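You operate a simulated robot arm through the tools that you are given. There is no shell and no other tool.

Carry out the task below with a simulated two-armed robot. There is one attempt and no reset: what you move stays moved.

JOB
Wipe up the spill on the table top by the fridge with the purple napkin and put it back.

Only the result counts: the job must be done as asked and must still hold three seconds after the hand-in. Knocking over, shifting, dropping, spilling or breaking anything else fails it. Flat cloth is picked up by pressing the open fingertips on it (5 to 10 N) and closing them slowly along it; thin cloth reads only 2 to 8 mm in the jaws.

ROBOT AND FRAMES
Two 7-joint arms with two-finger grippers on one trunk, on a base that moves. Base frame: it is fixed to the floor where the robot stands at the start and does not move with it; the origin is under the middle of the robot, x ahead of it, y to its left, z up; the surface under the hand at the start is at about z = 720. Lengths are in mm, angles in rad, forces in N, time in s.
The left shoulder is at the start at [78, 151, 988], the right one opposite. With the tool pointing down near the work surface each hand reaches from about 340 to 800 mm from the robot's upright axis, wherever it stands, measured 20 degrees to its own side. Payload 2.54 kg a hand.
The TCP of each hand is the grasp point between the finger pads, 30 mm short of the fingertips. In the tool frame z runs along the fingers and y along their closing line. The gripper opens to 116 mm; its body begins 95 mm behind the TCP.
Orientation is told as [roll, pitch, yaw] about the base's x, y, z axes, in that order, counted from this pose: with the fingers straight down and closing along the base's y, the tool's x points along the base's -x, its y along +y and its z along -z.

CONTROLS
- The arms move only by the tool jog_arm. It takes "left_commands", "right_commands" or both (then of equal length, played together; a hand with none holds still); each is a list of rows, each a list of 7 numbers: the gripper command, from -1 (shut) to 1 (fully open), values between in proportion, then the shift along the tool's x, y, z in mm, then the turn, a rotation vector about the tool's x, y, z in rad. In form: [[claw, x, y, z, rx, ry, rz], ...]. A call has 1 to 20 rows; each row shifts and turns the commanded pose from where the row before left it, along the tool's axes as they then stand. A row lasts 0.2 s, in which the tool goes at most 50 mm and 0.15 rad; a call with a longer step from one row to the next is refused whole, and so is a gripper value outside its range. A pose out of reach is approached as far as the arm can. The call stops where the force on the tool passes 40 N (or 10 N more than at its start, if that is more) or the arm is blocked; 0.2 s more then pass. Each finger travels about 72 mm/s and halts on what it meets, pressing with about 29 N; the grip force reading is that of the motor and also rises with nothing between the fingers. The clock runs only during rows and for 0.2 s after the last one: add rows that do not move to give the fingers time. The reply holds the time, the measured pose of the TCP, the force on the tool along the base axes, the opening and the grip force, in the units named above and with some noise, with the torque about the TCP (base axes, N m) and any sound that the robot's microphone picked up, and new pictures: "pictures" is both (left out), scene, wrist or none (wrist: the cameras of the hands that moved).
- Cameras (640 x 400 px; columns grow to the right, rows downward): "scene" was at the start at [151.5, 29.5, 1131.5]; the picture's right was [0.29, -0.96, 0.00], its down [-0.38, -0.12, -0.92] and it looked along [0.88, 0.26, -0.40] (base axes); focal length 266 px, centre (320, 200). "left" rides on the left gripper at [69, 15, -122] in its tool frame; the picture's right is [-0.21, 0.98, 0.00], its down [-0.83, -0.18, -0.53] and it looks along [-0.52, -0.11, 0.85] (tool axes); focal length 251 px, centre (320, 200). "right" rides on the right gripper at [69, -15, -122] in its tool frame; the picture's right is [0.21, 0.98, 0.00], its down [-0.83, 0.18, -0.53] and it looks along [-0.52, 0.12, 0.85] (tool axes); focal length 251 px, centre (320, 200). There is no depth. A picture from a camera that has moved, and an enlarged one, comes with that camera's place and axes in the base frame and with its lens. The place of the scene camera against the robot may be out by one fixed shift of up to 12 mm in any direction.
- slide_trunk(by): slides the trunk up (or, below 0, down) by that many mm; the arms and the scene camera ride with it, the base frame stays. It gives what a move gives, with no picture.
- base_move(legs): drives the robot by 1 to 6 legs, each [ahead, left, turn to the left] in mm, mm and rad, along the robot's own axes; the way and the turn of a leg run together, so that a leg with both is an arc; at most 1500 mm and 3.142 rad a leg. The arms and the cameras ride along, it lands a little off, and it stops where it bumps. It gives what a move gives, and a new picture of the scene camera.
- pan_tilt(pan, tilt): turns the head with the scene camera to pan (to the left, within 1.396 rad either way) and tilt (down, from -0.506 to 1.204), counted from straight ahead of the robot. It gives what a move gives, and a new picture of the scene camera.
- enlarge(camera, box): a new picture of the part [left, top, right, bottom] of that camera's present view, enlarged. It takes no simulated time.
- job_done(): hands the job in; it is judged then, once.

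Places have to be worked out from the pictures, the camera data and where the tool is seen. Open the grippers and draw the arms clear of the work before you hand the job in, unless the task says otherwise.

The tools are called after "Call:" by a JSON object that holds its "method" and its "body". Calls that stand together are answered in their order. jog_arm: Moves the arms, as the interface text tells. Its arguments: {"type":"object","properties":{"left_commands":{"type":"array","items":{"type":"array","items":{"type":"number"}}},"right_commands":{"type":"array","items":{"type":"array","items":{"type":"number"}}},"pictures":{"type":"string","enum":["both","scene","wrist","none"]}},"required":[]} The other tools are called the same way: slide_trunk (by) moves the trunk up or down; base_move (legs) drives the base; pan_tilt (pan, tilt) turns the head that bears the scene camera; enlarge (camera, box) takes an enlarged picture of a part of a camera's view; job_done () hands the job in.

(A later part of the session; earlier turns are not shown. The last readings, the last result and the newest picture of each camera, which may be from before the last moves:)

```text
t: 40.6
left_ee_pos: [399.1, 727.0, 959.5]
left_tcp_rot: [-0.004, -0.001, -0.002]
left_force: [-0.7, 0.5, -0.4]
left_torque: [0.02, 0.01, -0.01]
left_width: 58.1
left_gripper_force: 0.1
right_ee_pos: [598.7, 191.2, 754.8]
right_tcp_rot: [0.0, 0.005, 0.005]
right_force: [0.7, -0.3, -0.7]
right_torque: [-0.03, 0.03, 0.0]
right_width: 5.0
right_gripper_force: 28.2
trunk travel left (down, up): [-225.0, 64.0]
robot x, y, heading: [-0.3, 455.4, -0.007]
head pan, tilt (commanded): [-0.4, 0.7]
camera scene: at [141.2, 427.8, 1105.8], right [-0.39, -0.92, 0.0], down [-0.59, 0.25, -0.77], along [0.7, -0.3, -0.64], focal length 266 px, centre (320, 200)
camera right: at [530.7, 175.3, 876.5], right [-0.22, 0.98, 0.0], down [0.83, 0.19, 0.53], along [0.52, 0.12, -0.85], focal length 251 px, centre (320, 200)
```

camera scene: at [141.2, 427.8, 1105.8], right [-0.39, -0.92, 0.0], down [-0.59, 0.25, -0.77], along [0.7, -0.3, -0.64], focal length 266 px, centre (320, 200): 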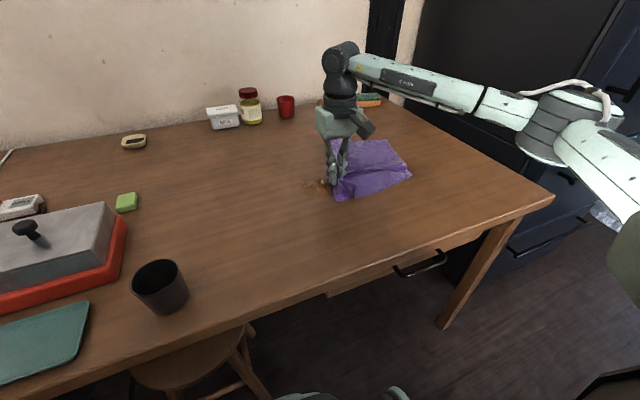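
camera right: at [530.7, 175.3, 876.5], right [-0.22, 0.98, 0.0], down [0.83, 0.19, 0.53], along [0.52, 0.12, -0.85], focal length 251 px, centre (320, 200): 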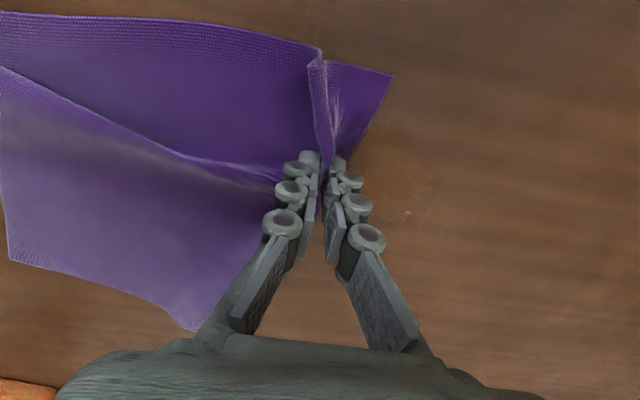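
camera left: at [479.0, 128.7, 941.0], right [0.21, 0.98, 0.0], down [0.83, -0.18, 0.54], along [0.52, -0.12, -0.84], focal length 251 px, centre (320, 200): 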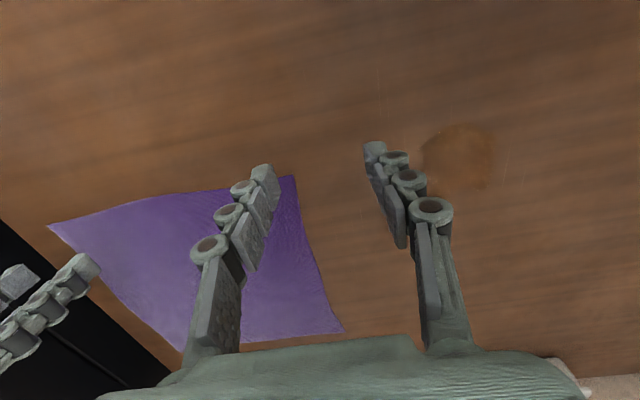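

The spill already looks much fainter where the leading flap passed. I'll enlarge to confirm.

Call:
{"method": "enlarge", "body": {"camera": "right", "box": [300, 60, 620, 260]}}

Call:
{"method": "enlarge", "body": {"camera": "scene", "box": [240, 130, 440, 255]}}

```text
2.00 times, centred on (460, 160) of right
camera zoom: at [530.7, 175.3, 876.5], right [-0.22, 0.98, 0.0], down [0.83, 0.19, 0.53], along [0.52, 0.12, -0.85], focal length 503 px, centre (40, 280)
```

zoom: 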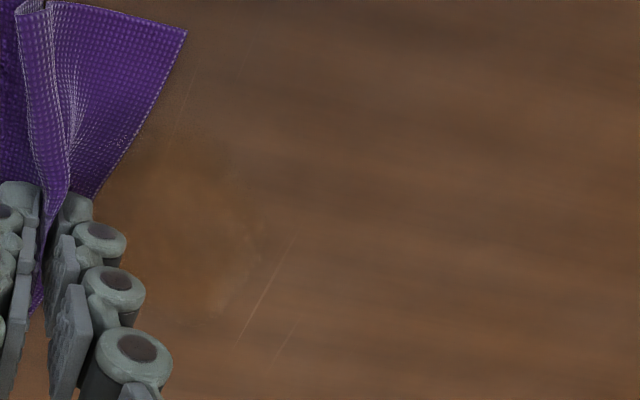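

```text
3.20 times, centred on (340, 192) of scene
camera zoom: at [141.2, 427.8, 1105.8], right [-0.39, -0.92, 0.0], down [-0.59, 0.25, -0.77], along [0.7, -0.3, -0.64], focal length 851 px, centre (256, 224)
```

zoom: 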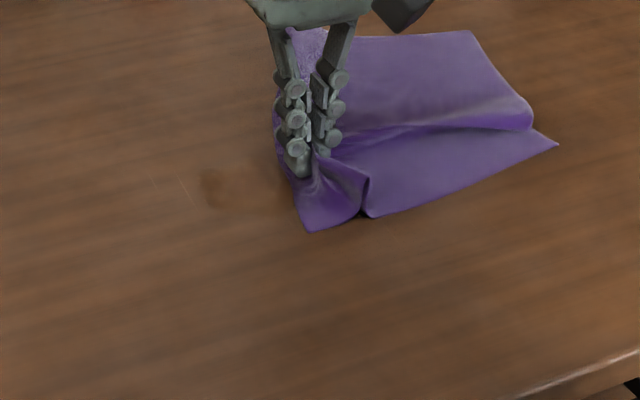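

The spill is already being wiped up, with a haze left around y 210–270. I'll lower the held cloth to a light press.

Call:
{"method": "jog_arm", "body": {"right_commands": [[-1, 0, 0, 2, 0, 0, 0], [-1, 0, 0, 2, 0, 0, 0], [-1, 0, 0, 1, 0, 0, 0], [-1, 0, 0, 0, 0, 0, 0]], "pictures": "none"}}

```text
t: 41.6
left_ee_pos: [401.1, 726.3, 960.1]
left_tcp_rot: [-0.002, 0.0, -0.002]
left_force: [-0.7, 0.1, -0.3]
left_torque: [-0.03, 0.01, 0.0]
left_width: 57.8
left_gripper_force: 0.0
right_ee_pos: [599.0, 190.4, 750.6]
right_tcp_rot: [0.0, 0.003, 0.005]
right_force: [-0.9, 1.0, 1.0]
right_torque: [0.05, -0.04, -0.01]
right_width: 0.6
right_gripper_force: 21.4
trunk travel left (down, up): [-225.0, 64.0]
robot x, y, heading: [-2.4, 459.6, -0.004]
head pan, tilt (commanded): [-0.4, 0.7]
```

The opening reads 0.6 mm, so the cloth may have slipped out. I'll check the pictures.

Call:
{"method": "enlarge", "body": {"camera": "right", "box": [160, 20, 480, 220]}}

Call:
{"method": "enlarge", "body": {"camera": "scene", "box": [240, 130, 440, 255]}}

```text
2.00 times, centred on (320, 120) of right
camera zoom: at [530.6, 174.2, 871.4], right [-0.22, 0.98, 0.0], down [0.83, 0.19, 0.53], along [0.52, 0.12, -0.85], focal length 503 px, centre (320, 360)
```

zoom: 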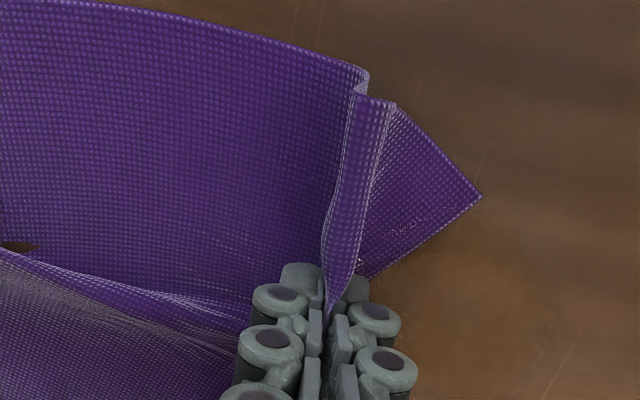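

```text
3.20 times, centred on (340, 192) of scene
camera zoom: at [141.2, 427.8, 1105.8], right [-0.39, -0.92, 0.0], down [-0.59, 0.25, -0.77], along [0.7, -0.3, -0.64], focal length 851 px, centre (256, 224)
```

zoom: 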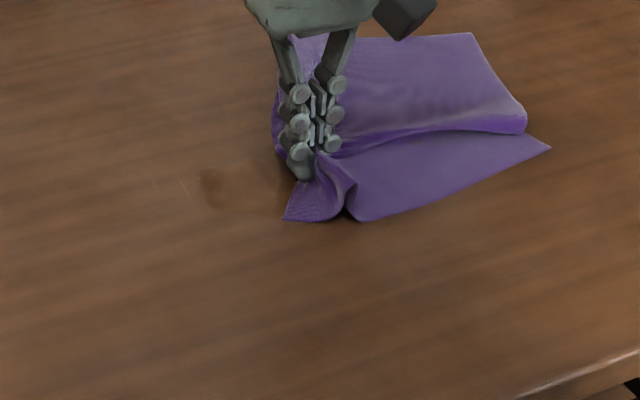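

The fold still seems to be at the fingertips. I'll test by moving 20 mm in +y with a light press and checking whether it follows.

Call:
{"method": "jog_arm", "body": {"right_commands": [[-1, 0, 7, 0, 0, 0, 0], [-1, 0, 7, 0, 0, 0, 0], [-1, 0, 7, 0, 0, 0, 0], [-1, 0, 0, 0, 0, 0, 0]], "pictures": "both"}}

```text
t: 42.6
left_ee_pos: [399.6, 726.9, 960.1]
left_tcp_rot: [0.0, -0.002, -0.001]
left_force: [0.3, -0.8, -0.8]
left_torque: [0.0, 0.02, -0.03]
left_width: 57.9
left_gripper_force: 0.0
right_ee_pos: [600.4, 211.2, 748.8]
right_tcp_rot: [-0.001, 0.004, 0.004]
right_force: [0.3, 1.3, 10.1]
right_torque: [-0.08, -0.02, 0.02]
right_width: 2.4
right_gripper_force: 34.4
trunk travel left (down, up): [-225.0, 64.0]
robot x, y, heading: [2.6, 461.5, -0.003]
head pan, tilt (commanded): [-0.4, 0.7]
camera scene: at [141.1, 427.9, 1105.8], right [-0.39, -0.92, 0.0], down [-0.59, 0.25, -0.77], along [0.7, -0.3, -0.64], focal length 266 px, centre (320, 200)
camera right: at [531.4, 195.5, 871.2], right [-0.22, 0.98, 0.0], down [0.83, 0.19, 0.53], along [0.52, 0.12, -0.85], focal length 251 px, centre (320, 200)
```

scene: 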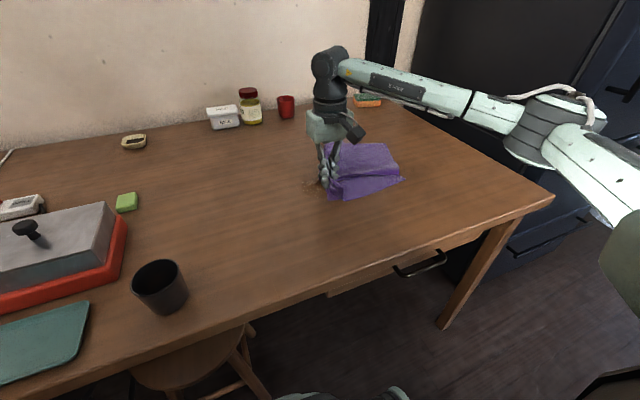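
right: 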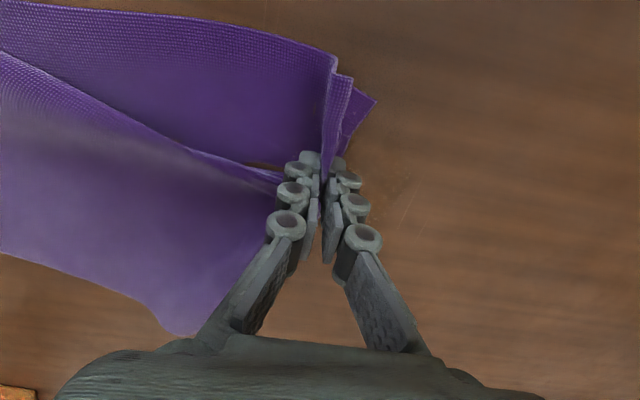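

The cloth follows (2.4 mm opening, 10 N press). I'll sweep on in +y across the spill.

Call:
{"method": "jog_arm", "body": {"right_commands": [[-1, 0, 10, -0.4, 0, 0, 0], [-1, 0, 10, 0, 0, 0, 0], [-1, 0, 10, 0, 0, 0, 0], [-1, 0, 10, 0, 0, 0, 0], [-1, 0, 10, 0, 0, 0, 0], [-1, 0, 10, 0, 0, 0, 0], [-1, 0, 0, 0, 0, 0, 0]], "pictures": "both"}}

```text
t: 44.2
left_ee_pos: [401.1, 726.7, 960.2]
left_tcp_rot: [-0.003, -0.002, -0.002]
left_force: [0.1, 0.5, 1.1]
left_torque: [-0.01, -0.04, -0.02]
left_width: 58.0
left_gripper_force: 0.1
right_ee_pos: [599.7, 272.7, 750.5]
right_tcp_rot: [-0.001, 0.004, 0.006]
right_force: [0.6, -0.2, 2.8]
right_torque: [-0.01, 0.02, -0.02]
right_width: 3.8
right_gripper_force: 26.6
trunk travel left (down, up): [-225.0, 64.0]
robot x, y, heading: [-2.5, 460.5, -0.002]
head pan, tilt (commanded): [-0.4, 0.7]
camera scene: at [141.0, 427.9, 1105.9], right [-0.39, -0.92, 0.0], down [-0.59, 0.25, -0.77], along [0.7, -0.3, -0.64], focal length 266 px, centre (320, 200)
camera right: at [530.5, 256.4, 871.3], right [-0.22, 0.98, 0.0], down [0.83, 0.19, 0.53], along [0.52, 0.12, -0.85], focal length 251 px, centre (320, 200)
```

scene: 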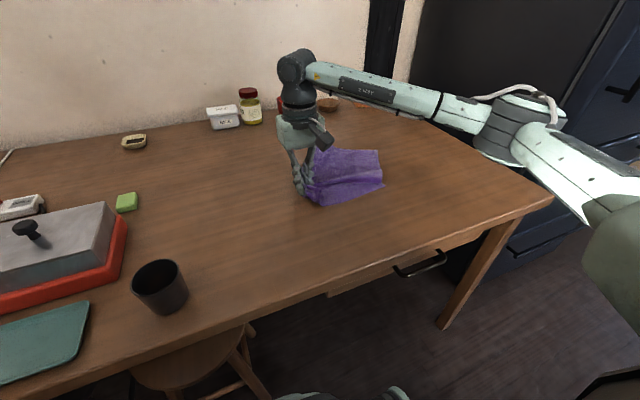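
right: 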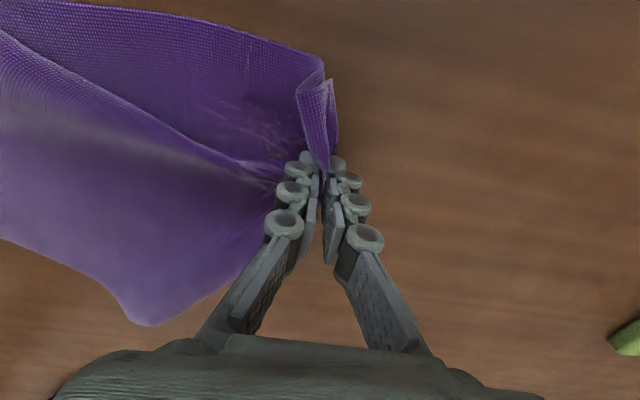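

The napkin body now lies over the spill. I'll press slightly and rub back and forth in x and y around the spill area to make sure it is cleaned.

Call:
{"method": "jog_arm", "body": {"right_commands": [[-1, 7, -5, 0.8, 0, 0, 0], [-1, 10, -5, 0, 0, 0, 0], [-1, 10, -5, 0, 0, 0, 0], [-1, -10, -5, 0, 0, 0, 0], [-1, -10, -5, 0, 0, 0, 0], [-1, -10, -5, 0, 0, 0, 0], [-1, -10, 0, 0, 0, 0, 0], [-1, -10, 0, 0, 0, 0, 0], [-1, -8, 0, 0, 0, 0, 0], [-1, 10, 5, 0, 0, 0, 0], [-1, 10, 5, 0, 0, 0, 0], [-1, 10, 5, 0, 0, 0, 0], [-1, 1, 5, 0, 0, 0, 0], [-1, 0, 5, 0, 0, 0, 0], [-1, 0, 5, 0, 0, 0, 0], [-1, 0, 0, 0, 0, 0, 0]], "pictures": "both"}}

```text
t: 47.6
left_ee_pos: [399.2, 727.0, 960.4]
left_tcp_rot: [-0.001, -0.004, -0.001]
left_force: [-0.4, -0.2, 0.6]
left_torque: [0.02, -0.01, 0.0]
left_width: 58.0
left_gripper_force: 0.1
right_ee_pos: [600.4, 272.3, 749.3]
right_tcp_rot: [-0.001, 0.003, 0.007]
right_force: [0.1, 0.3, 5.5]
right_torque: [0.01, 0.08, 0.03]
right_width: 4.9
right_gripper_force: 36.8
trunk travel left (down, up): [-225.0, 64.0]
robot x, y, heading: [-2.9, 458.4, -0.003]
head pan, tilt (commanded): [-0.4, 0.7]
camera scene: at [140.6, 428.0, 1106.0], right [-0.39, -0.92, 0.0], down [-0.59, 0.25, -0.77], along [0.7, -0.3, -0.64], focal length 266 px, centre (320, 200)
camera right: at [530.1, 256.0, 870.7], right [-0.22, 0.98, 0.0], down [0.83, 0.19, 0.53], along [0.52, 0.12, -0.85], focal length 251 px, centre (320, 200)
```

scene: 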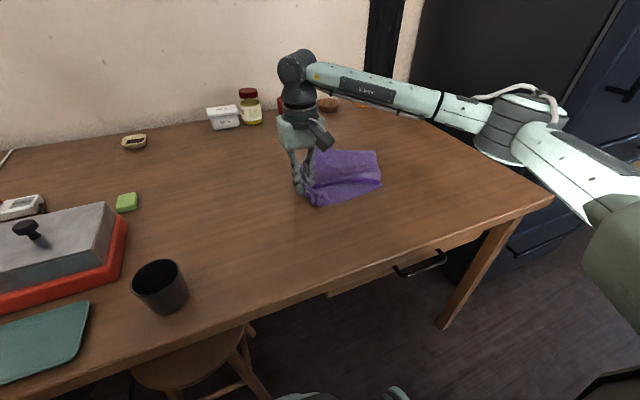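
right: 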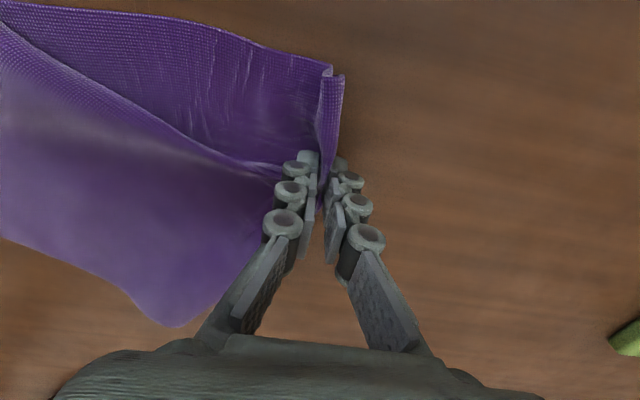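

I'll look closely at how the napkin lies now, to plan the pull back.

Call:
{"method": "enlarge", "body": {"camera": "scene", "box": [240, 120, 440, 245]}}

```text
3.20 times, centred on (340, 182) of scene
camera zoom: at [140.6, 428.0, 1106.0], right [-0.39, -0.92, 0.0], down [-0.59, 0.25, -0.77], along [0.7, -0.3, -0.64], focal length 851 px, centre (256, 256)
```

zoom: 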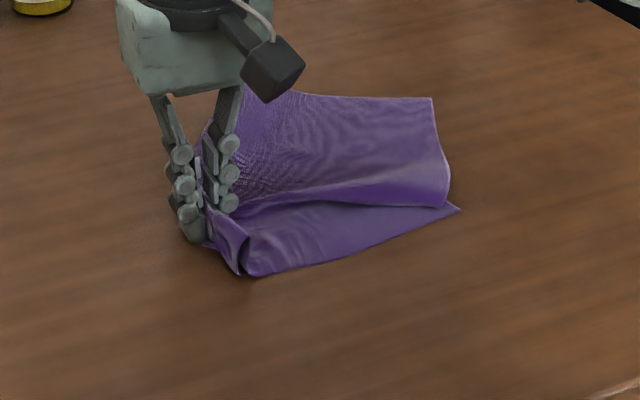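

The held pinch has gathered folds. I'll open slowly while pressing lightly, so the friction spreads the fold back out, lowering slightly as the tips rise.

Call:
{"method": "jog_arm", "body": {"right_commands": [[-0.9, 0, 0, 0, 0, 0, 0], [-0.8, 0, 0, 0, 0, 0, 0], [-0.7, 0, 0, 0.1, 0, 0, 0], [-0.6, 0, 0, 0.2, 0, 0, 0], [-0.5, 0, 0, 0.2, 0, 0, 0], [-0.4, 0, 0, 0.3, 0, 0, 0], [-0.3, 0, 0, 0.3, 0, 0, 0], [-0.2, 0, 0, 0.3, 0, 0, 0], [-0.1, 0, 0, 0.3, 0, 0, 0], [0, 0, 0, 0.3, 0, 0, 0], [0, 0, 0, 0, 0, 0, 0]], "pictures": "both"}}

```text
t: 50.0
left_ee_pos: [399.2, 727.4, 961.5]
left_tcp_rot: [-0.003, -0.003, -0.001]
left_force: [-0.6, 0.1, -0.5]
left_torque: [0.01, -0.05, 0.03]
left_width: 58.0
left_gripper_force: 0.1
right_ee_pos: [599.1, 271.7, 746.6]
right_tcp_rot: [0.001, 0.0, 0.006]
right_force: [0.2, 0.5, 4.9]
right_torque: [0.1, -0.04, -0.04]
right_width: 59.6
right_gripper_force: 0.0
trunk travel left (down, up): [-225.0, 64.0]
robot x, y, heading: [4.8, 458.7, -0.007]
head pan, tilt (commanded): [-0.4, 0.7]
camera scene: at [140.6, 427.9, 1106.0], right [-0.39, -0.92, 0.0], down [-0.59, 0.25, -0.77], along [0.7, -0.3, -0.64], focal length 266 px, centre (320, 200)
camera right: at [530.1, 255.4, 868.6], right [-0.22, 0.98, 0.0], down [0.83, 0.19, 0.53], along [0.52, 0.12, -0.85], focal length 251 px, centre (320, 200)
```

scene: 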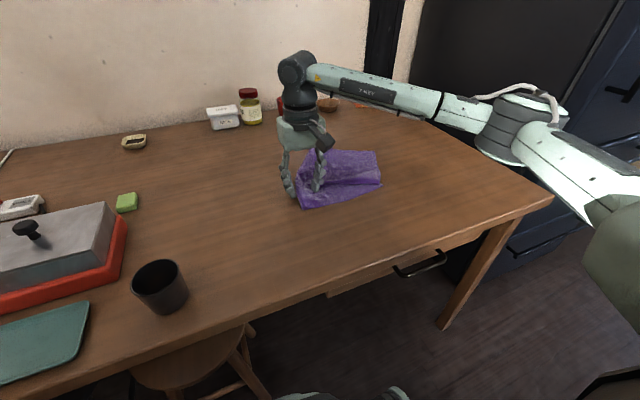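
right: 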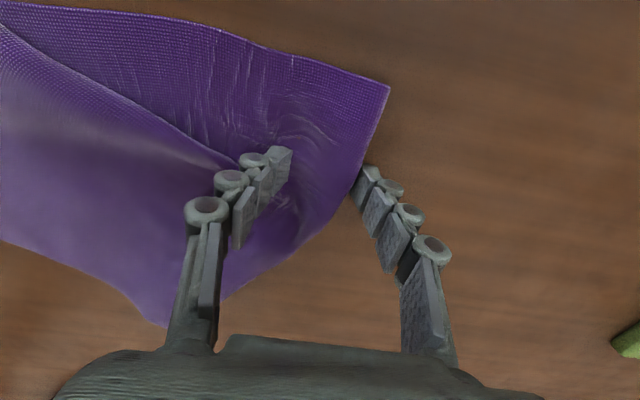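

The fold flattened out well. I'll raise the hand and look at the whole napkin from above.

Call:
{"method": "jog_arm", "body": {"right_commands": [[0, 0, 0, -20, 0, 0, 0], [0, 0, -10, -40, 0, 0, 0], [0, 5, -25, -40, 0, 0, 0], [0, 20, -30, -30, 0, 0, 0], [0, 20, -30, -30, 0, 0, 0], [0, 0, 0, 0, 0, 0, 0]], "pictures": "both"}}

```text
t: 51.4
left_ee_pos: [399.7, 726.6, 960.0]
left_tcp_rot: [-0.001, -0.002, -0.002]
left_force: [-0.5, -0.4, 0.9]
left_torque: [0.01, -0.02, 0.0]
left_width: 58.2
left_gripper_force: 0.1
right_ee_pos: [555.5, 177.1, 905.0]
right_tcp_rot: [0.0, 0.006, 0.005]
right_force: [-0.1, -0.3, 0.0]
right_torque: [0.0, -0.03, 0.0]
right_width: 58.2
right_gripper_force: 0.1
trunk travel left (down, up): [-225.0, 64.0]
robot x, y, heading: [-1.0, 461.1, -0.004]
head pan, tilt (commanded): [-0.4, 0.7]
camera scene: at [141.5, 427.8, 1105.7], right [-0.39, -0.92, 0.0], down [-0.59, 0.25, -0.76], along [0.7, -0.3, -0.64], focal length 266 px, centre (320, 200)
camera right: at [486.4, 160.9, 1027.5], right [-0.22, 0.98, 0.0], down [0.83, 0.19, 0.53], along [0.52, 0.12, -0.85], focal length 251 px, centre (320, 200)
```

scene: 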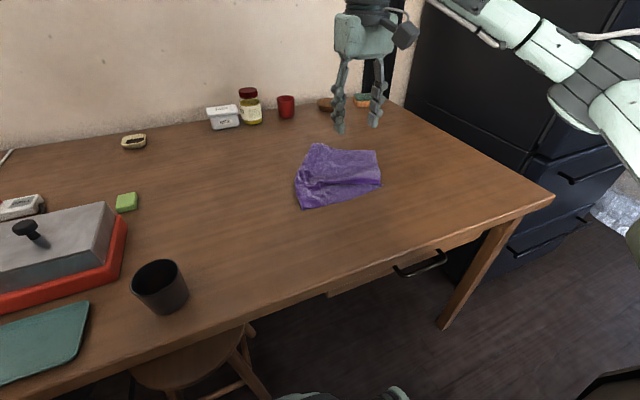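
right: 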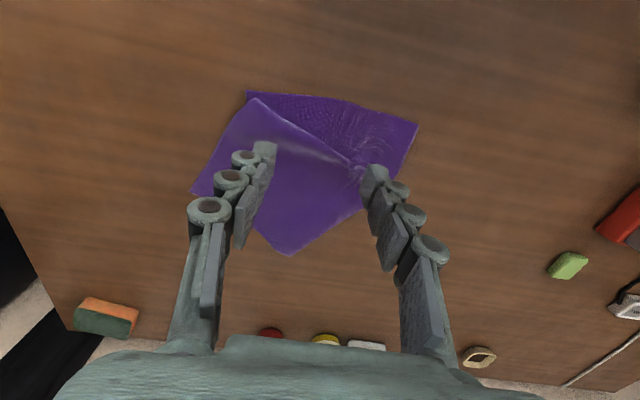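

I'll enlarge the wrist view to read the folds and corners.

Call:
{"method": "enlarge", "body": {"camera": "right", "box": [160, 70, 448, 270]}}

Call:
{"method": "enlarge", "body": {"camera": "scene", "box": [260, 120, 420, 220]}}

```text
2.00 times, centred on (304, 170) of right
camera zoom: at [486.4, 160.9, 1027.5], right [-0.22, 0.98, 0.0], down [0.83, 0.19, 0.53], along [0.52, 0.12, -0.85], focal length 503 px, centre (352, 260)
```

zoom: 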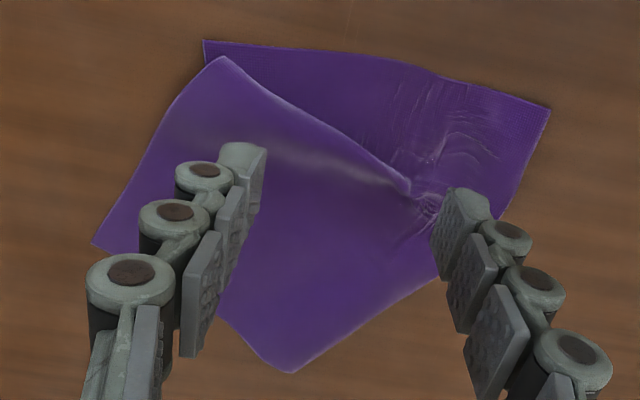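

```text
4.00 times, centred on (340, 170) of scene
camera zoom: at [141.5, 427.8, 1105.7], right [-0.39, -0.92, 0.0], down [-0.59, 0.25, -0.76], along [0.7, -0.3, -0.64], focal length 1064 px, centre (240, 320)
```

zoom: 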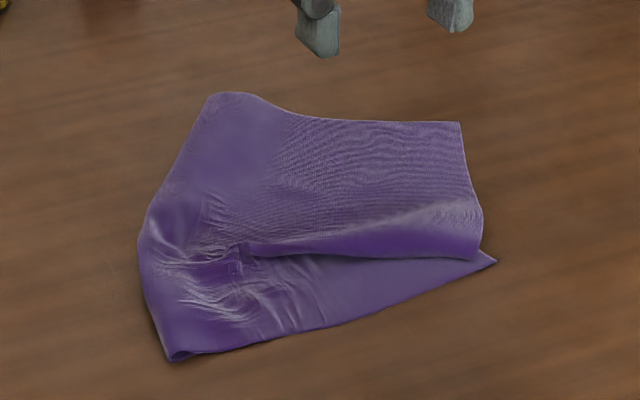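

The napkin has one wedge-shaped fold and needs to go about (+70, -200) back. Open fingertips pressed on the cloth carry it by friction, so I'll pull it back from the right edge with spread fingers. First I'll drive the base right to y0 of about 262.

Call:
{"method": "base_move", "body": {"legs": [[0, -197, 0]]}}

Call:
{"method": "pan_tilt", "body": {"pan": -0.2, "tilt": 0.75}}

```text
t: 53.9
left_ee_pos: [400.6, 524.4, 959.8]
left_tcp_rot: [-0.001, -0.002, -0.005]
left_force: [0.4, -0.7, -0.7]
left_torque: [0.01, -0.02, -0.01]
left_width: 58.0
left_gripper_force: 0.1
right_ee_pos: [555.8, -25.5, 906.6]
right_tcp_rot: [0.001, 0.006, 0.002]
right_force: [0.0, 0.0, 1.1]
right_torque: [-0.01, -0.02, 0.0]
right_width: 58.1
right_gripper_force: 0.0
trunk travel left (down, up): [-225.0, 64.0]
robot x, y, heading: [1.5, 261.1, -0.007]
head pan, tilt (commanded): [-0.4, 0.7]
camera scene: at [140.6, 226.1, 1105.7], right [-0.39, -0.92, 0.0], down [-0.59, 0.25, -0.76], along [0.7, -0.3, -0.64], focal length 266 px, centre (320, 200)
```

scene: 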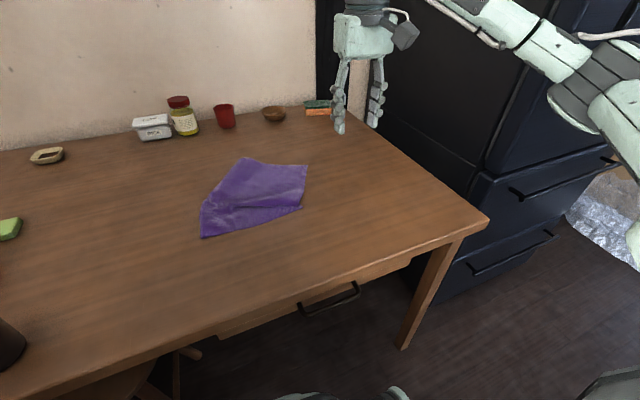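

```text
t: 54.7
left_ee_pos: [399.5, 524.2, 960.4]
left_tcp_rot: [-0.003, -0.002, -0.005]
left_force: [-0.4, 0.1, 0.0]
left_torque: [0.03, -0.01, -0.01]
left_width: 58.0
left_gripper_force: 0.1
right_ee_pos: [554.8, -25.9, 904.6]
right_tcp_rot: [0.0, 0.005, 0.0]
right_force: [0.3, -0.9, 1.1]
right_torque: [0.01, 0.01, -0.02]
right_width: 58.0
right_gripper_force: 0.0
trunk travel left (down, up): [-225.0, 64.0]
robot x, y, heading: [2.5, 260.2, -0.006]
head pan, tilt (commanded): [-0.201, 0.75]
camera scene: at [143.6, 242.7, 1101.5], right [-0.2, -0.98, 0.0], down [-0.67, 0.14, -0.73], along [0.72, -0.15, -0.68], focal length 266 px, centre (320, 200)
```

scene: 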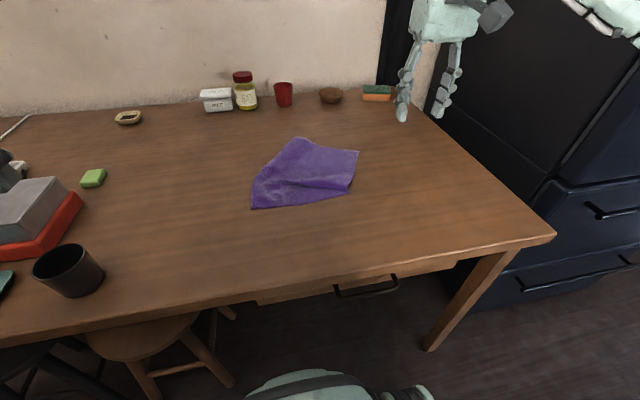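

I'll enlarge the unobstructed view of the napkin.

Call:
{"method": "enlarge", "body": {"camera": "scene", "box": [230, 120, 390, 220]}}

```text
4.00 times, centred on (310, 170) of scene
camera zoom: at [143.6, 242.7, 1101.5], right [-0.2, -0.98, 0.0], down [-0.67, 0.14, -0.73], along [0.72, -0.15, -0.68], focal length 1064 px, centre (360, 320)
```

zoom: 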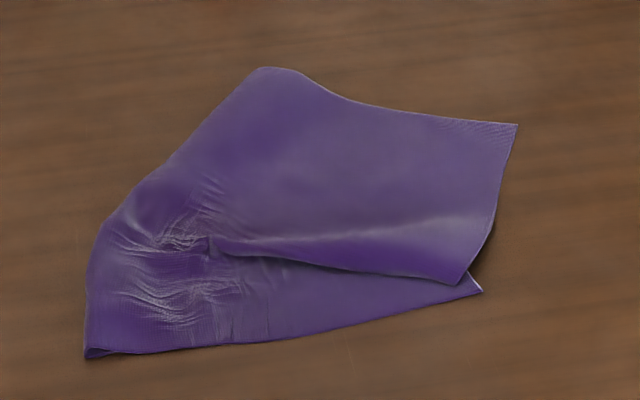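

The left strip looks tucked under and the far part is rotated over the near part. Some of those target places lie beyond reach from here. I'll use the wrist camera to look down at the gap between the robot base and the table, to see whether I can drive forward.

Call:
{"method": "jog_arm", "body": {"right_commands": [[0, 42, 0, 0, 0, 0, 0], [0, 42, 0, 0, 0, 0, 0], [0, 42, 0, 0, 0, 0, 0], [0, 42, 0, 0, 0, 0, 0], [0, 42, 0, 0, 0, 0, 0], [0, 40, 0, 0, 0, 0, 0], [0, 0, 0, 0, 0, 0.14, 0], [0, 0, 0, 0, 0, 0.14, 0], [0, 0, 0, 0, 0, 0.14, 0], [0, 0, 0, 0, 0, 0.14, 0], [0, 0, 0, 0, 0, 0.14, 0], [0, 0, 0, 0, 0, 0.14, 0], [0, 0, 0, 0, 0, 0, 0]], "pictures": "wrist"}}

```text
t: 57.5
left_ee_pos: [399.8, 523.9, 959.8]
left_tcp_rot: [-0.002, -0.004, -0.006]
left_force: [-0.3, -0.4, -0.8]
left_torque: [-0.01, 0.03, -0.02]
left_width: 57.9
left_gripper_force: 0.1
right_ee_pos: [303.7, -26.3, 906.5]
right_tcp_rot: [0.001, 0.844, 0.003]
right_force: [-0.3, 0.5, -0.4]
right_torque: [-0.01, 0.02, -0.03]
right_width: 58.0
right_gripper_force: 0.1
trunk travel left (down, up): [-225.0, 64.0]
robot x, y, heading: [-0.2, 258.9, -0.002]
head pan, tilt (commanded): [-0.201, 0.75]
camera right: at [349.1, -41.4, 1039.0], right [-0.14, 0.98, 0.16], down [0.95, 0.18, -0.26], along [-0.29, 0.11, -0.95], focal length 251 px, centre (320, 200)
```

right: 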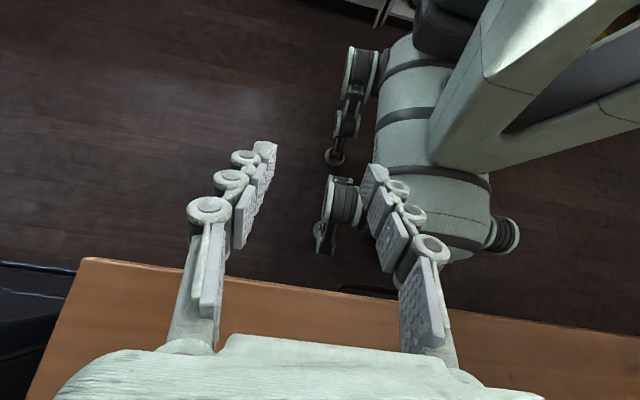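

I'll enlarge this view of the robot's lower body.

Call:
{"method": "enlarge", "body": {"camera": "right", "box": [280, 0, 600, 300]}}

```text
1.33 times, centred on (440, 150) of right
camera zoom: at [349.1, -41.4, 1039.0], right [-0.14, 0.98, 0.16], down [0.95, 0.18, -0.26], along [-0.29, 0.11, -0.95], focal length 335 px, centre (160, 267)
```

zoom: 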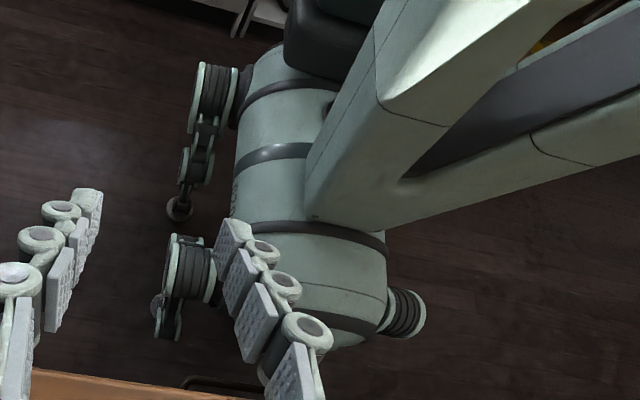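

This shows the body front at x of about 285 and the table edge at about 368, so roughly 45 mm forward is safe. I'll set the hand back upright, move it forward over the table, and turn it to yaw 1.13 as a test of that orientation.

Call:
{"method": "jog_arm", "body": {"right_commands": [[0, 0, 0, 0, 0, -0.14, 0], [0, 0, 0, 0, 0, -0.14, 0], [0, 0, 0, 0, 0, -0.14, 0], [0, 0, 0, 0, 0, -0.14, 0], [0, 0, 0, 0, 0, -0.14, 0], [0, 0, 0, 0, 0, -0.14, 0], [0.3, -40, 5, 0, 0, 0, 0], [0.62, -40, 10, 0, 0, 0, 0], [0.62, -40, 10, 0, 0, 0, 0], [0.62, -40, 10, 0, 0, 0, 0], [0.62, -40, 10, 0, 0, 0, 0], [0.62, -40, 10, 0, 0, 0, 0]], "pictures": "none"}}

Call:
{"method": "jog_arm", "body": {"right_commands": [[0.62, 0, 0, 0, 0, 0, -0.14], [0.62, 0, 0, 0, 0, 0, -0.14], [0.62, 0, 0, 0, 0, 0, -0.14], [0.62, 0, 0, 0, 0, 0, -0.14], [0.62, 0, 0, 0, 0, 0, -0.14], [0.62, 0, 0, 0, 0, 0, -0.14], [0.62, 0, 0, 0, 0, 0, -0.14], [0.62, 0, 0, 0, 0, 0, -0.14], [0.62, 0, 0, 0, 0, 0, 0]], "pictures": "wrist"}}

```text
t: 60.1
left_ee_pos: [400.3, 524.9, 960.8]
left_tcp_rot: [-0.001, 0.0, -0.005]
left_force: [-0.7, -0.3, -0.1]
left_torque: [-0.01, 0.01, -0.01]
left_width: 58.0
left_gripper_force: 0.1
right_ee_pos: [545.0, 29.1, 906.1]
right_tcp_rot: [0.0, 0.005, 0.001]
right_force: [-0.3, -1.2, 0.4]
right_torque: [0.02, 0.02, 0.02]
right_width: 94.1
right_gripper_force: 0.0
trunk travel left (down, up): [-225.0, 64.0]
robot x, y, heading: [1.5, 257.5, -0.008]
head pan, tilt (commanded): [-0.201, 0.75]
```

```text
t: 62.1
left_ee_pos: [400.8, 524.4, 959.3]
left_tcp_rot: [-0.002, -0.001, -0.004]
left_force: [0.5, 0.4, 0.3]
left_torque: [-0.02, 0.04, 0.01]
left_width: 58.0
left_gripper_force: 0.1
right_ee_pos: [461.6, 102.0, 904.0]
right_tcp_rot: [0.003, 0.002, 1.118]
right_force: [0.1, -0.3, -0.5]
right_torque: [0.02, 0.01, -0.01]
right_width: 94.0
right_gripper_force: 0.0
right hand out of reach, approached as far as the arm can: row 6, 7, 8
trunk travel left (down, up): [-225.0, 64.0]
robot x, y, heading: [0.9, 262.1, -0.006]
head pan, tilt (commanded): [-0.201, 0.75]
camera right: at [444.4, 33.3, 1025.0], right [-0.97, 0.23, 0.0], down [0.2, 0.82, 0.53], along [0.12, 0.52, -0.85], focal length 251 px, centre (320, 200)
```

right: 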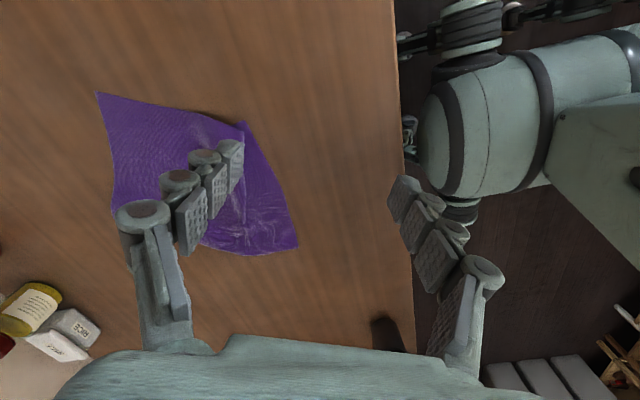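

Yaw +1.12 shortens the right hand's reach and pulled it back to (462, 102), so the opposite sense should be better. I'll turn to yaw -1.57 instead.

Call:
{"method": "jog_arm", "body": {"right_commands": [[0.62, 0, 0, 0, 0, 0, 0.14], [0.62, 0, 0, 0, 0, 0, 0.14], [0.62, 0, 0, 0, 0, 0, 0.14], [0.62, 0, 0, 0, 0, 0, 0.14], [0.62, 0, 0, 0, 0, 0, 0.14], [0.62, 0, 0, 0, 0, 0, 0.14], [0.62, 0, 0, 0, 0, 0, 0.14], [0.62, 0, 0, 0, 0, 0, 0.14], [0.62, 0, 0, 0, 0, 0, 0.142], [0.62, 0, 0, 0, 0, 0, 0.142], [0.62, 0, 0, 0, 0, 0, 0.142], [0.62, 0, 0, 0, 0, 0, 0.142], [0.62, 0, 0, 0, 0, 0, 0.142], [0.62, 0, 0, 0, 0, 0, 0.142], [0.62, 0, 0, 0, 0, 0, 0.142], [0.62, 0, 0, 0, 0, 0, 0.142], [0.62, 0, 0, 0, 0, 0, 0.142], [0.62, 0, 0, 0, 0, 0, 0.142], [0.62, 0, 0, 0, 0, 0, 0.142], [0.62, 0, 0, 0, 0, 0, 0]], "pictures": "wrist"}}

```text
t: 66.3
left_ee_pos: [399.3, 525.1, 959.8]
left_tcp_rot: [-0.001, -0.003, -0.005]
left_force: [0.0, 0.8, 0.1]
left_torque: [0.01, -0.01, 0.01]
left_width: 57.9
left_gripper_force: 0.0
right_ee_pos: [461.6, 102.4, 904.4]
right_tcp_rot: [-0.004, 0.0, -1.561]
right_force: [-0.3, 0.2, -0.2]
right_torque: [0.0, 0.0, 0.02]
right_width: 94.0
right_gripper_force: 0.1
trunk travel left (down, up): [-225.0, 64.0]
robot x, y, heading: [-3.0, 260.3, -0.008]
head pan, tilt (commanded): [-0.201, 0.75]
camera right: at [445.7, 171.2, 1025.4], right [0.97, 0.22, 0.0], down [0.19, -0.82, 0.53], along [0.12, -0.52, -0.85], focal length 251 px, centre (320, 200)
```

right: 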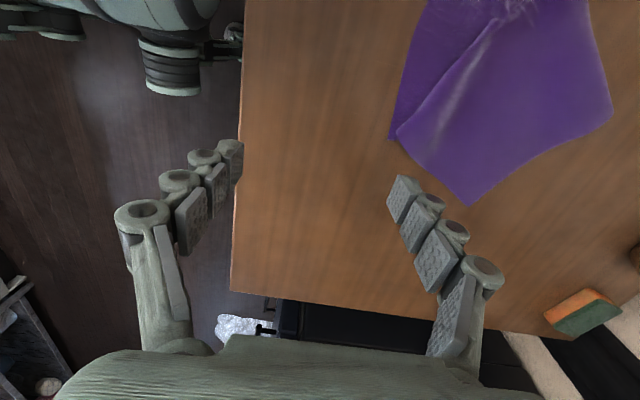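

Yaw -1.57 works well here. Now I'll drive the base 45 mm forward.

Call:
{"method": "base_move", "body": {"legs": [[45, 0, 0]]}}

```text
t: 67.2
left_ee_pos: [445.9, 523.4, 959.8]
left_tcp_rot: [-0.002, -0.001, -0.005]
left_force: [-0.2, 0.1, 0.7]
left_torque: [-0.03, 0.0, 0.02]
left_width: 58.1
left_gripper_force: 0.1
right_ee_pos: [507.6, 102.5, 904.0]
right_tcp_rot: [-0.005, -0.001, -1.561]
right_force: [1.0, -0.7, 0.0]
right_torque: [0.02, -0.01, 0.01]
right_width: 93.8
right_gripper_force: 0.0
trunk travel left (down, up): [-225.0, 64.0]
robot x, y, heading: [45.8, 258.5, -0.004]
head pan, tilt (commanded): [-0.201, 0.75]
camera scene: at [189.3, 242.5, 1101.4], right [-0.2, -0.98, 0.0], down [-0.67, 0.14, -0.73], along [0.72, -0.15, -0.68], focal length 266 px, centre (320, 200)
```

scene: 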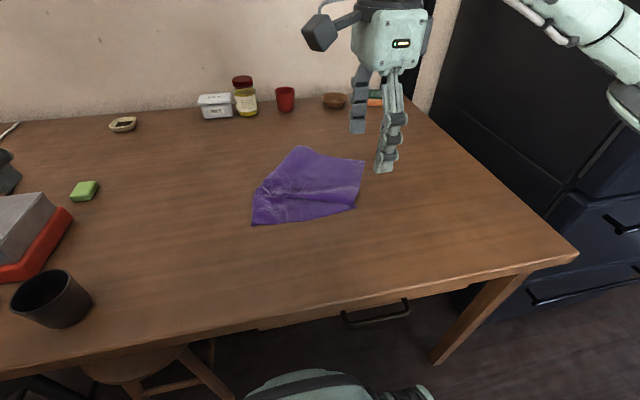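

The base moved forward fine. Now I'll bring the fingers, 94 mm apart, above the right edge of the napkin and align the closing line with that edge (yaw -2.0).

Call:
{"method": "jog_arm", "body": {"right_commands": [[0.62, -6.5, 30.8, 28, 0, 0, 0], [0.62, -6.5, 30.8, 28, 0, 0, 0], [0.62, -6.5, 30.8, 28, 0, 0, 0], [0.62, -6.5, 30.8, 28, 0, 0, 0], [0.62, 0, 0, 0, 0, 0, 0.147], [0.62, 0, 0, 0, 0, 0, 0.147], [0.62, 0, 0, 0, 0, 0, 0.146], [0.62, 0, 0, 0, 0, 0, 0]], "pictures": "both"}}

```text
t: 69.0
left_ee_pos: [445.6, 524.2, 959.9]
left_tcp_rot: [-0.002, -0.002, -0.006]
left_force: [-0.8, 0.4, 0.4]
left_torque: [0.03, -0.03, -0.04]
left_width: 58.1
left_gripper_force: 0.1
right_ee_pos: [630.9, 77.2, 791.0]
right_tcp_rot: [-0.004, -0.002, -2.002]
right_force: [0.4, 0.4, 0.7]
right_torque: [0.04, -0.03, -0.01]
right_width: 94.0
right_gripper_force: 0.0
trunk travel left (down, up): [-225.0, 64.0]
robot x, y, heading: [42.8, 259.3, -0.005]
head pan, tilt (commanded): [-0.201, 0.75]
camera scene: at [188.8, 242.5, 1101.5], right [-0.2, -0.98, 0.0], down [-0.67, 0.14, -0.73], along [0.72, -0.15, -0.68], focal length 266 px, centre (320, 200)
camera right: at [645.3, 146.4, 913.2], right [0.98, -0.21, 0.0], down [-0.18, -0.83, 0.54], along [-0.12, -0.52, -0.84], focal length 251 px, centre (320, 200)
```

scene: 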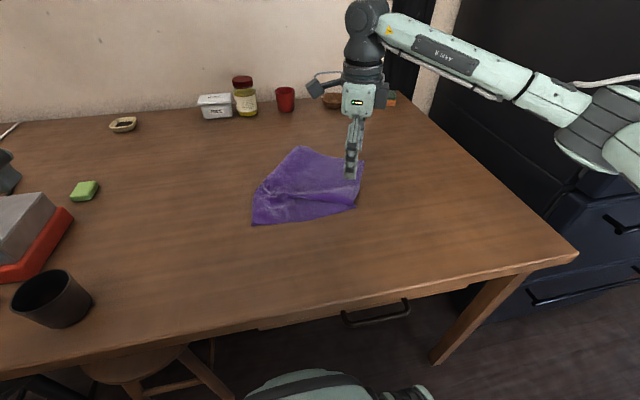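
right: 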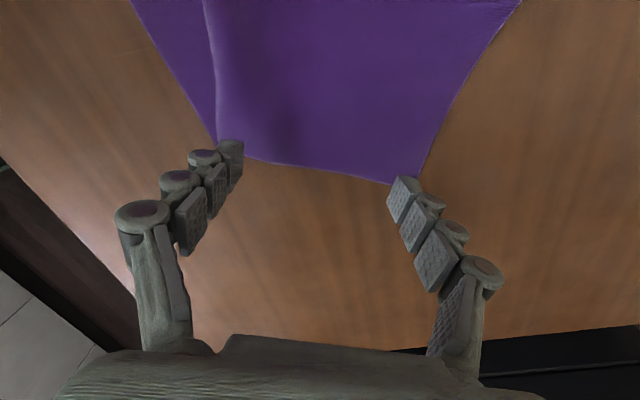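

The projection puts both fingertip ground points just inside the right edge. I'll shift 10 mm toward the fold side and descend to just above the cloth.

Call:
{"method": "jog_arm", "body": {"right_commands": [[0.62, 0, -10, 10, 0, 0, 0], [0.62, 0, 0, 10, 0, 0, 0], [0.62, 0, 0, 10, 0, 0, 0], [0.62, 0, 0, 8, 0, 0, 0], [0.62, 0, 0, 0, 0, 0, 0]], "pictures": "wrist"}}

```text
t: 70.2
left_ee_pos: [444.0, 523.8, 959.0]
left_tcp_rot: [-0.002, -0.002, -0.006]
left_force: [-0.1, 0.5, 1.1]
left_torque: [-0.02, 0.01, 0.02]
left_width: 57.8
left_gripper_force: 0.0
right_ee_pos: [620.6, 83.2, 754.0]
right_tcp_rot: [-0.002, -0.003, -2.0]
right_force: [-0.2, -0.4, 0.8]
right_torque: [0.0, 0.01, -0.02]
right_width: 93.6
right_gripper_force: 0.1
trunk travel left (down, up): [-225.0, 64.0]
robot x, y, heading: [45.4, 254.9, -0.004]
head pan, tilt (commanded): [-0.201, 0.75]
camera right: at [635.5, 150.7, 875.1], right [0.98, -0.21, 0.0], down [-0.18, -0.83, 0.54], along [-0.12, -0.52, -0.84], focal length 251 px, centre (320, 200)
```

right: 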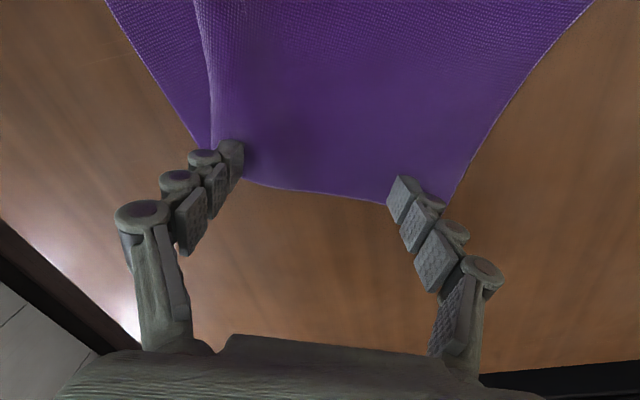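

Both tips are over cloth. I'll lower in small steps until there is contact force.

Call:
{"method": "jog_arm", "body": {"right_commands": [[0.62, 0, 0, 1.5, 0, 0, 0], [0.62, 0, 0, 1.5, 0, 0, 0], [0.62, 0, 0, 1, 0, 0, 0], [0.62, 0, 0, 1, 0, 0, 0], [0.62, 0, 0, 0, 0, 0, 0]], "pictures": "none"}}

```text
t: 71.4
left_ee_pos: [445.8, 524.2, 959.9]
left_tcp_rot: [-0.002, -0.002, -0.005]
left_force: [0.3, 0.6, 0.6]
left_torque: [-0.02, 0.0, -0.04]
left_width: 58.1
left_gripper_force: 0.0
right_ee_pos: [620.4, 82.0, 748.2]
right_tcp_rot: [-0.003, -0.003, -1.999]
right_force: [0.5, -0.7, -0.3]
right_torque: [0.02, 0.07, 0.01]
right_width: 93.9
right_gripper_force: 0.1
trunk travel left (down, up): [-225.0, 64.0]
robot x, y, heading: [44.9, 254.9, -0.003]
head pan, tilt (commanded): [-0.201, 0.75]
```

Call:
{"method": "jog_arm", "body": {"right_commands": [[0.62, 0, 0, 1, 0, 0, 0], [0.62, 0, 0, 1, 0, 0, 0], [0.62, 0, 0, 0, 0, 0, 0]], "pictures": "none"}}

```text
t: 72.2
left_ee_pos: [445.5, 523.3, 959.9]
left_tcp_rot: [-0.002, -0.001, -0.006]
left_force: [-0.3, -0.8, 0.4]
left_torque: [0.03, -0.02, 0.03]
left_width: 58.0
left_gripper_force: 0.0
right_ee_pos: [619.6, 82.7, 746.4]
right_tcp_rot: [-0.003, -0.002, -2.002]
right_force: [-0.2, 0.7, 0.0]
right_torque: [-0.01, 0.03, -0.01]
right_width: 94.0
right_gripper_force: 0.0
trunk travel left (down, up): [-225.0, 64.0]
robot x, y, heading: [44.6, 255.7, -0.01]
head pan, tilt (commanded): [-0.201, 0.75]
```

There is no contact yet at z of 746.4 with the wider opening. I'll keep lowering in 1 mm steps.

Call:
{"method": "jog_arm", "body": {"right_commands": [[0.62, 0, 0, 1, 0, 0, 0], [0.62, 0, 0, 1, 0, 0, 0], [0.62, 0, 0, 0, 0, 0, 0]], "pictures": "none"}}

```text
t: 73.0
left_ee_pos: [445.1, 524.5, 959.6]
left_tcp_rot: [-0.002, -0.002, -0.005]
left_force: [-0.3, -0.2, 0.7]
left_torque: [0.0, -0.01, 0.02]
left_width: 58.1
left_gripper_force: 0.1
right_ee_pos: [620.4, 82.8, 745.4]
right_tcp_rot: [-0.003, -0.001, -2.0]
right_force: [0.3, -0.3, 0.6]
right_torque: [-0.01, 0.03, 0.01]
right_width: 94.0
right_gripper_force: 0.0
trunk travel left (down, up): [-225.0, 64.0]
robot x, y, heading: [42.2, 256.8, -0.002]
head pan, tilt (commanded): [-0.201, 0.75]
```

Call:
{"method": "jog_arm", "body": {"right_commands": [[0.62, 0, 0, 1, 0, 0, 0], [0.62, 0, 0, 1, 0, 0, 0], [0.62, 0, 0, 0, 0, 0, 0]], "pictures": "none"}}

```text
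t: 73.8
left_ee_pos: [445.4, 523.6, 959.9]
left_tcp_rot: [-0.001, -0.003, -0.005]
left_force: [0.7, 0.8, 0.1]
left_torque: [0.03, 0.04, 0.0]
left_width: 58.1
left_gripper_force: 0.1
right_ee_pos: [620.2, 82.4, 742.7]
right_tcp_rot: [-0.003, -0.002, -2.001]
right_force: [1.0, 0.7, -0.1]
right_torque: [0.03, 0.03, 0.0]
right_width: 93.9
right_gripper_force: 0.4
trunk travel left (down, up): [-225.0, 64.0]
robot x, y, heading: [45.3, 257.3, -0.004]
head pan, tilt (commanded): [-0.201, 0.75]
```

Call:
{"method": "jog_arm", "body": {"right_commands": [[0.62, 0, 0, 1, 0, 0, 0], [0.62, 0, 0, 1, 0, 0, 0], [0.62, 0, 0, 0, 0, 0, 0]], "pictures": "wrist"}}

```text
t: 74.6
left_ee_pos: [444.3, 523.7, 959.5]
left_tcp_rot: [-0.001, -0.002, -0.006]
left_force: [-0.4, -0.1, -0.1]
left_torque: [0.0, 0.02, 0.01]
left_width: 58.1
left_gripper_force: 0.1
right_ee_pos: [619.8, 82.5, 740.1]
right_tcp_rot: [-0.002, -0.001, -1.999]
right_force: [-1.1, 1.4, 9.9]
right_torque: [0.16, 0.4, -0.07]
right_width: 96.0
right_gripper_force: 5.2
trunk travel left (down, up): [-225.0, 64.0]
robot x, y, heading: [45.3, 257.5, -0.004]
head pan, tilt (commanded): [-0.201, 0.75]
camera right: at [634.7, 151.1, 862.3], right [0.98, -0.21, 0.0], down [-0.18, -0.83, 0.53], along [-0.12, -0.52, -0.85], focal length 251 px, centre (320, 200)
```

right: 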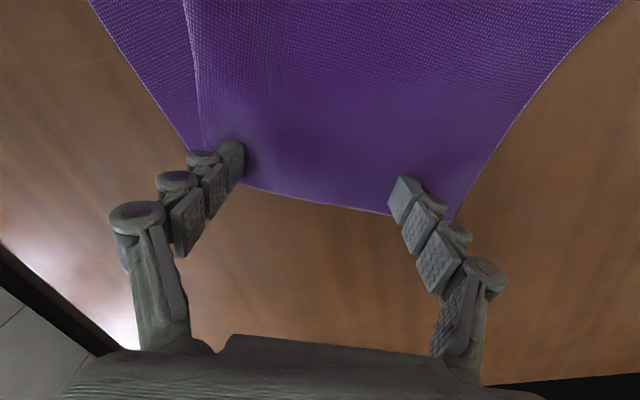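

Force is 9.9 N, but the torque shows it all on the fold-side finger. I'll tilt slightly (0.02 rad) to load the other finger too.

Call:
{"method": "jog_arm", "body": {"right_commands": [[0.62, 0, 0, 0, 0.01, 0, 0], [0.62, 0, 0, 0, 0.01, 0, 0], [0.62, 0, 0, 0, 0, 0, 0]], "pictures": "none"}}

```text
t: 75.4
left_ee_pos: [444.6, 524.5, 959.7]
left_tcp_rot: [-0.003, -0.003, -0.003]
left_force: [-0.3, 0.1, 0.1]
left_torque: [0.03, -0.01, 0.01]
left_width: 58.0
left_gripper_force: 0.1
right_ee_pos: [619.9, 81.3, 741.3]
right_tcp_rot: [-0.022, -0.002, -2.0]
right_force: [1.6, -0.5, 10.1]
right_torque: [-0.24, -0.55, -0.01]
right_width: 97.1
right_gripper_force: 5.8
trunk travel left (down, up): [-225.0, 64.0]
robot x, y, heading: [47.4, 256.3, -0.006]
head pan, tilt (commanded): [-0.201, 0.75]
```

That went too far the other way, so I'll go back by half.

Call:
{"method": "jog_arm", "body": {"right_commands": [[0.62, 0, 0, 0.3, -0.009, 0, 0], [0.62, 0, 0, 0, 0, 0, 0]], "pictures": "none"}}

```text
t: 76.0
left_ee_pos: [444.5, 523.8, 960.7]
left_tcp_rot: [-0.003, -0.005, -0.006]
left_force: [-0.4, 0.0, 0.4]
left_torque: [-0.01, -0.02, 0.02]
left_width: 58.0
left_gripper_force: 0.0
right_ee_pos: [619.4, 82.9, 740.5]
right_tcp_rot: [-0.015, -0.003, -2.001]
right_force: [1.4, 0.9, 10.7]
right_torque: [-0.17, -0.41, 0.12]
right_width: 96.9
right_gripper_force: 5.9
trunk travel left (down, up): [-225.0, 64.0]
robot x, y, heading: [46.7, 257.2, -0.005]
head pan, tilt (commanded): [-0.201, 0.75]
```

I'll trim the tilt a bit more and start sliding 40 mm toward -y, +x to see if the cloth follows.

Call:
{"method": "jog_arm", "body": {"right_commands": [[0.62, 0, 0, 0, -0.005, 0, 0], [0.62, -6.9, 7.2, 0, 0, 0, 0], [0.62, -6.9, 7.2, 0, 0, 0, 0], [0.62, -6.9, 7.2, 0, 0, 0, 0], [0.62, -6.9, 7.2, 0, 0, 0, 0], [0.62, 0, 0, 0, 0, 0, 0]], "pictures": "both"}}

```text
t: 77.4
left_ee_pos: [444.7, 523.6, 960.1]
left_tcp_rot: [-0.001, -0.003, -0.005]
left_force: [0.1, 0.1, -0.1]
left_torque: [0.02, 0.03, 0.04]
left_width: 58.1
left_gripper_force: 0.0
right_ee_pos: [634.4, 45.0, 742.6]
right_tcp_rot: [-0.008, 0.0, -2.0]
right_force: [-2.1, -0.5, 23.1]
right_torque: [0.23, 0.41, 0.04]
right_width: 92.7
right_gripper_force: 12.9
trunk travel left (down, up): [-225.0, 64.0]
robot x, y, heading: [43.7, 255.5, -0.01]
head pan, tilt (commanded): [-0.201, 0.75]
camera scene: at [187.9, 242.9, 1101.7], right [-0.2, -0.98, 0.0], down [-0.67, 0.14, -0.73], along [0.72, -0.15, -0.68], focal length 266 px, centre (320, 200)
camera right: at [650.4, 113.1, 863.3], right [0.98, -0.21, -0.01], down [-0.18, -0.83, 0.53], along [-0.12, -0.52, -0.85], focal length 251 px, centre (320, 200)
```

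scene: 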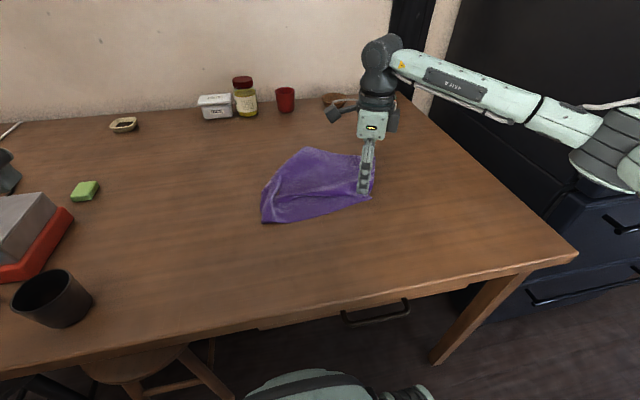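
right: 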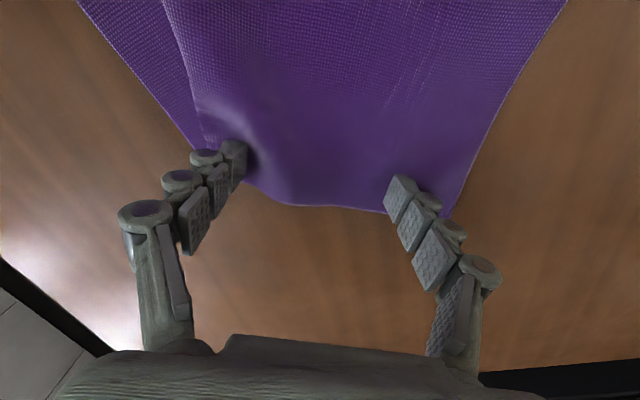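

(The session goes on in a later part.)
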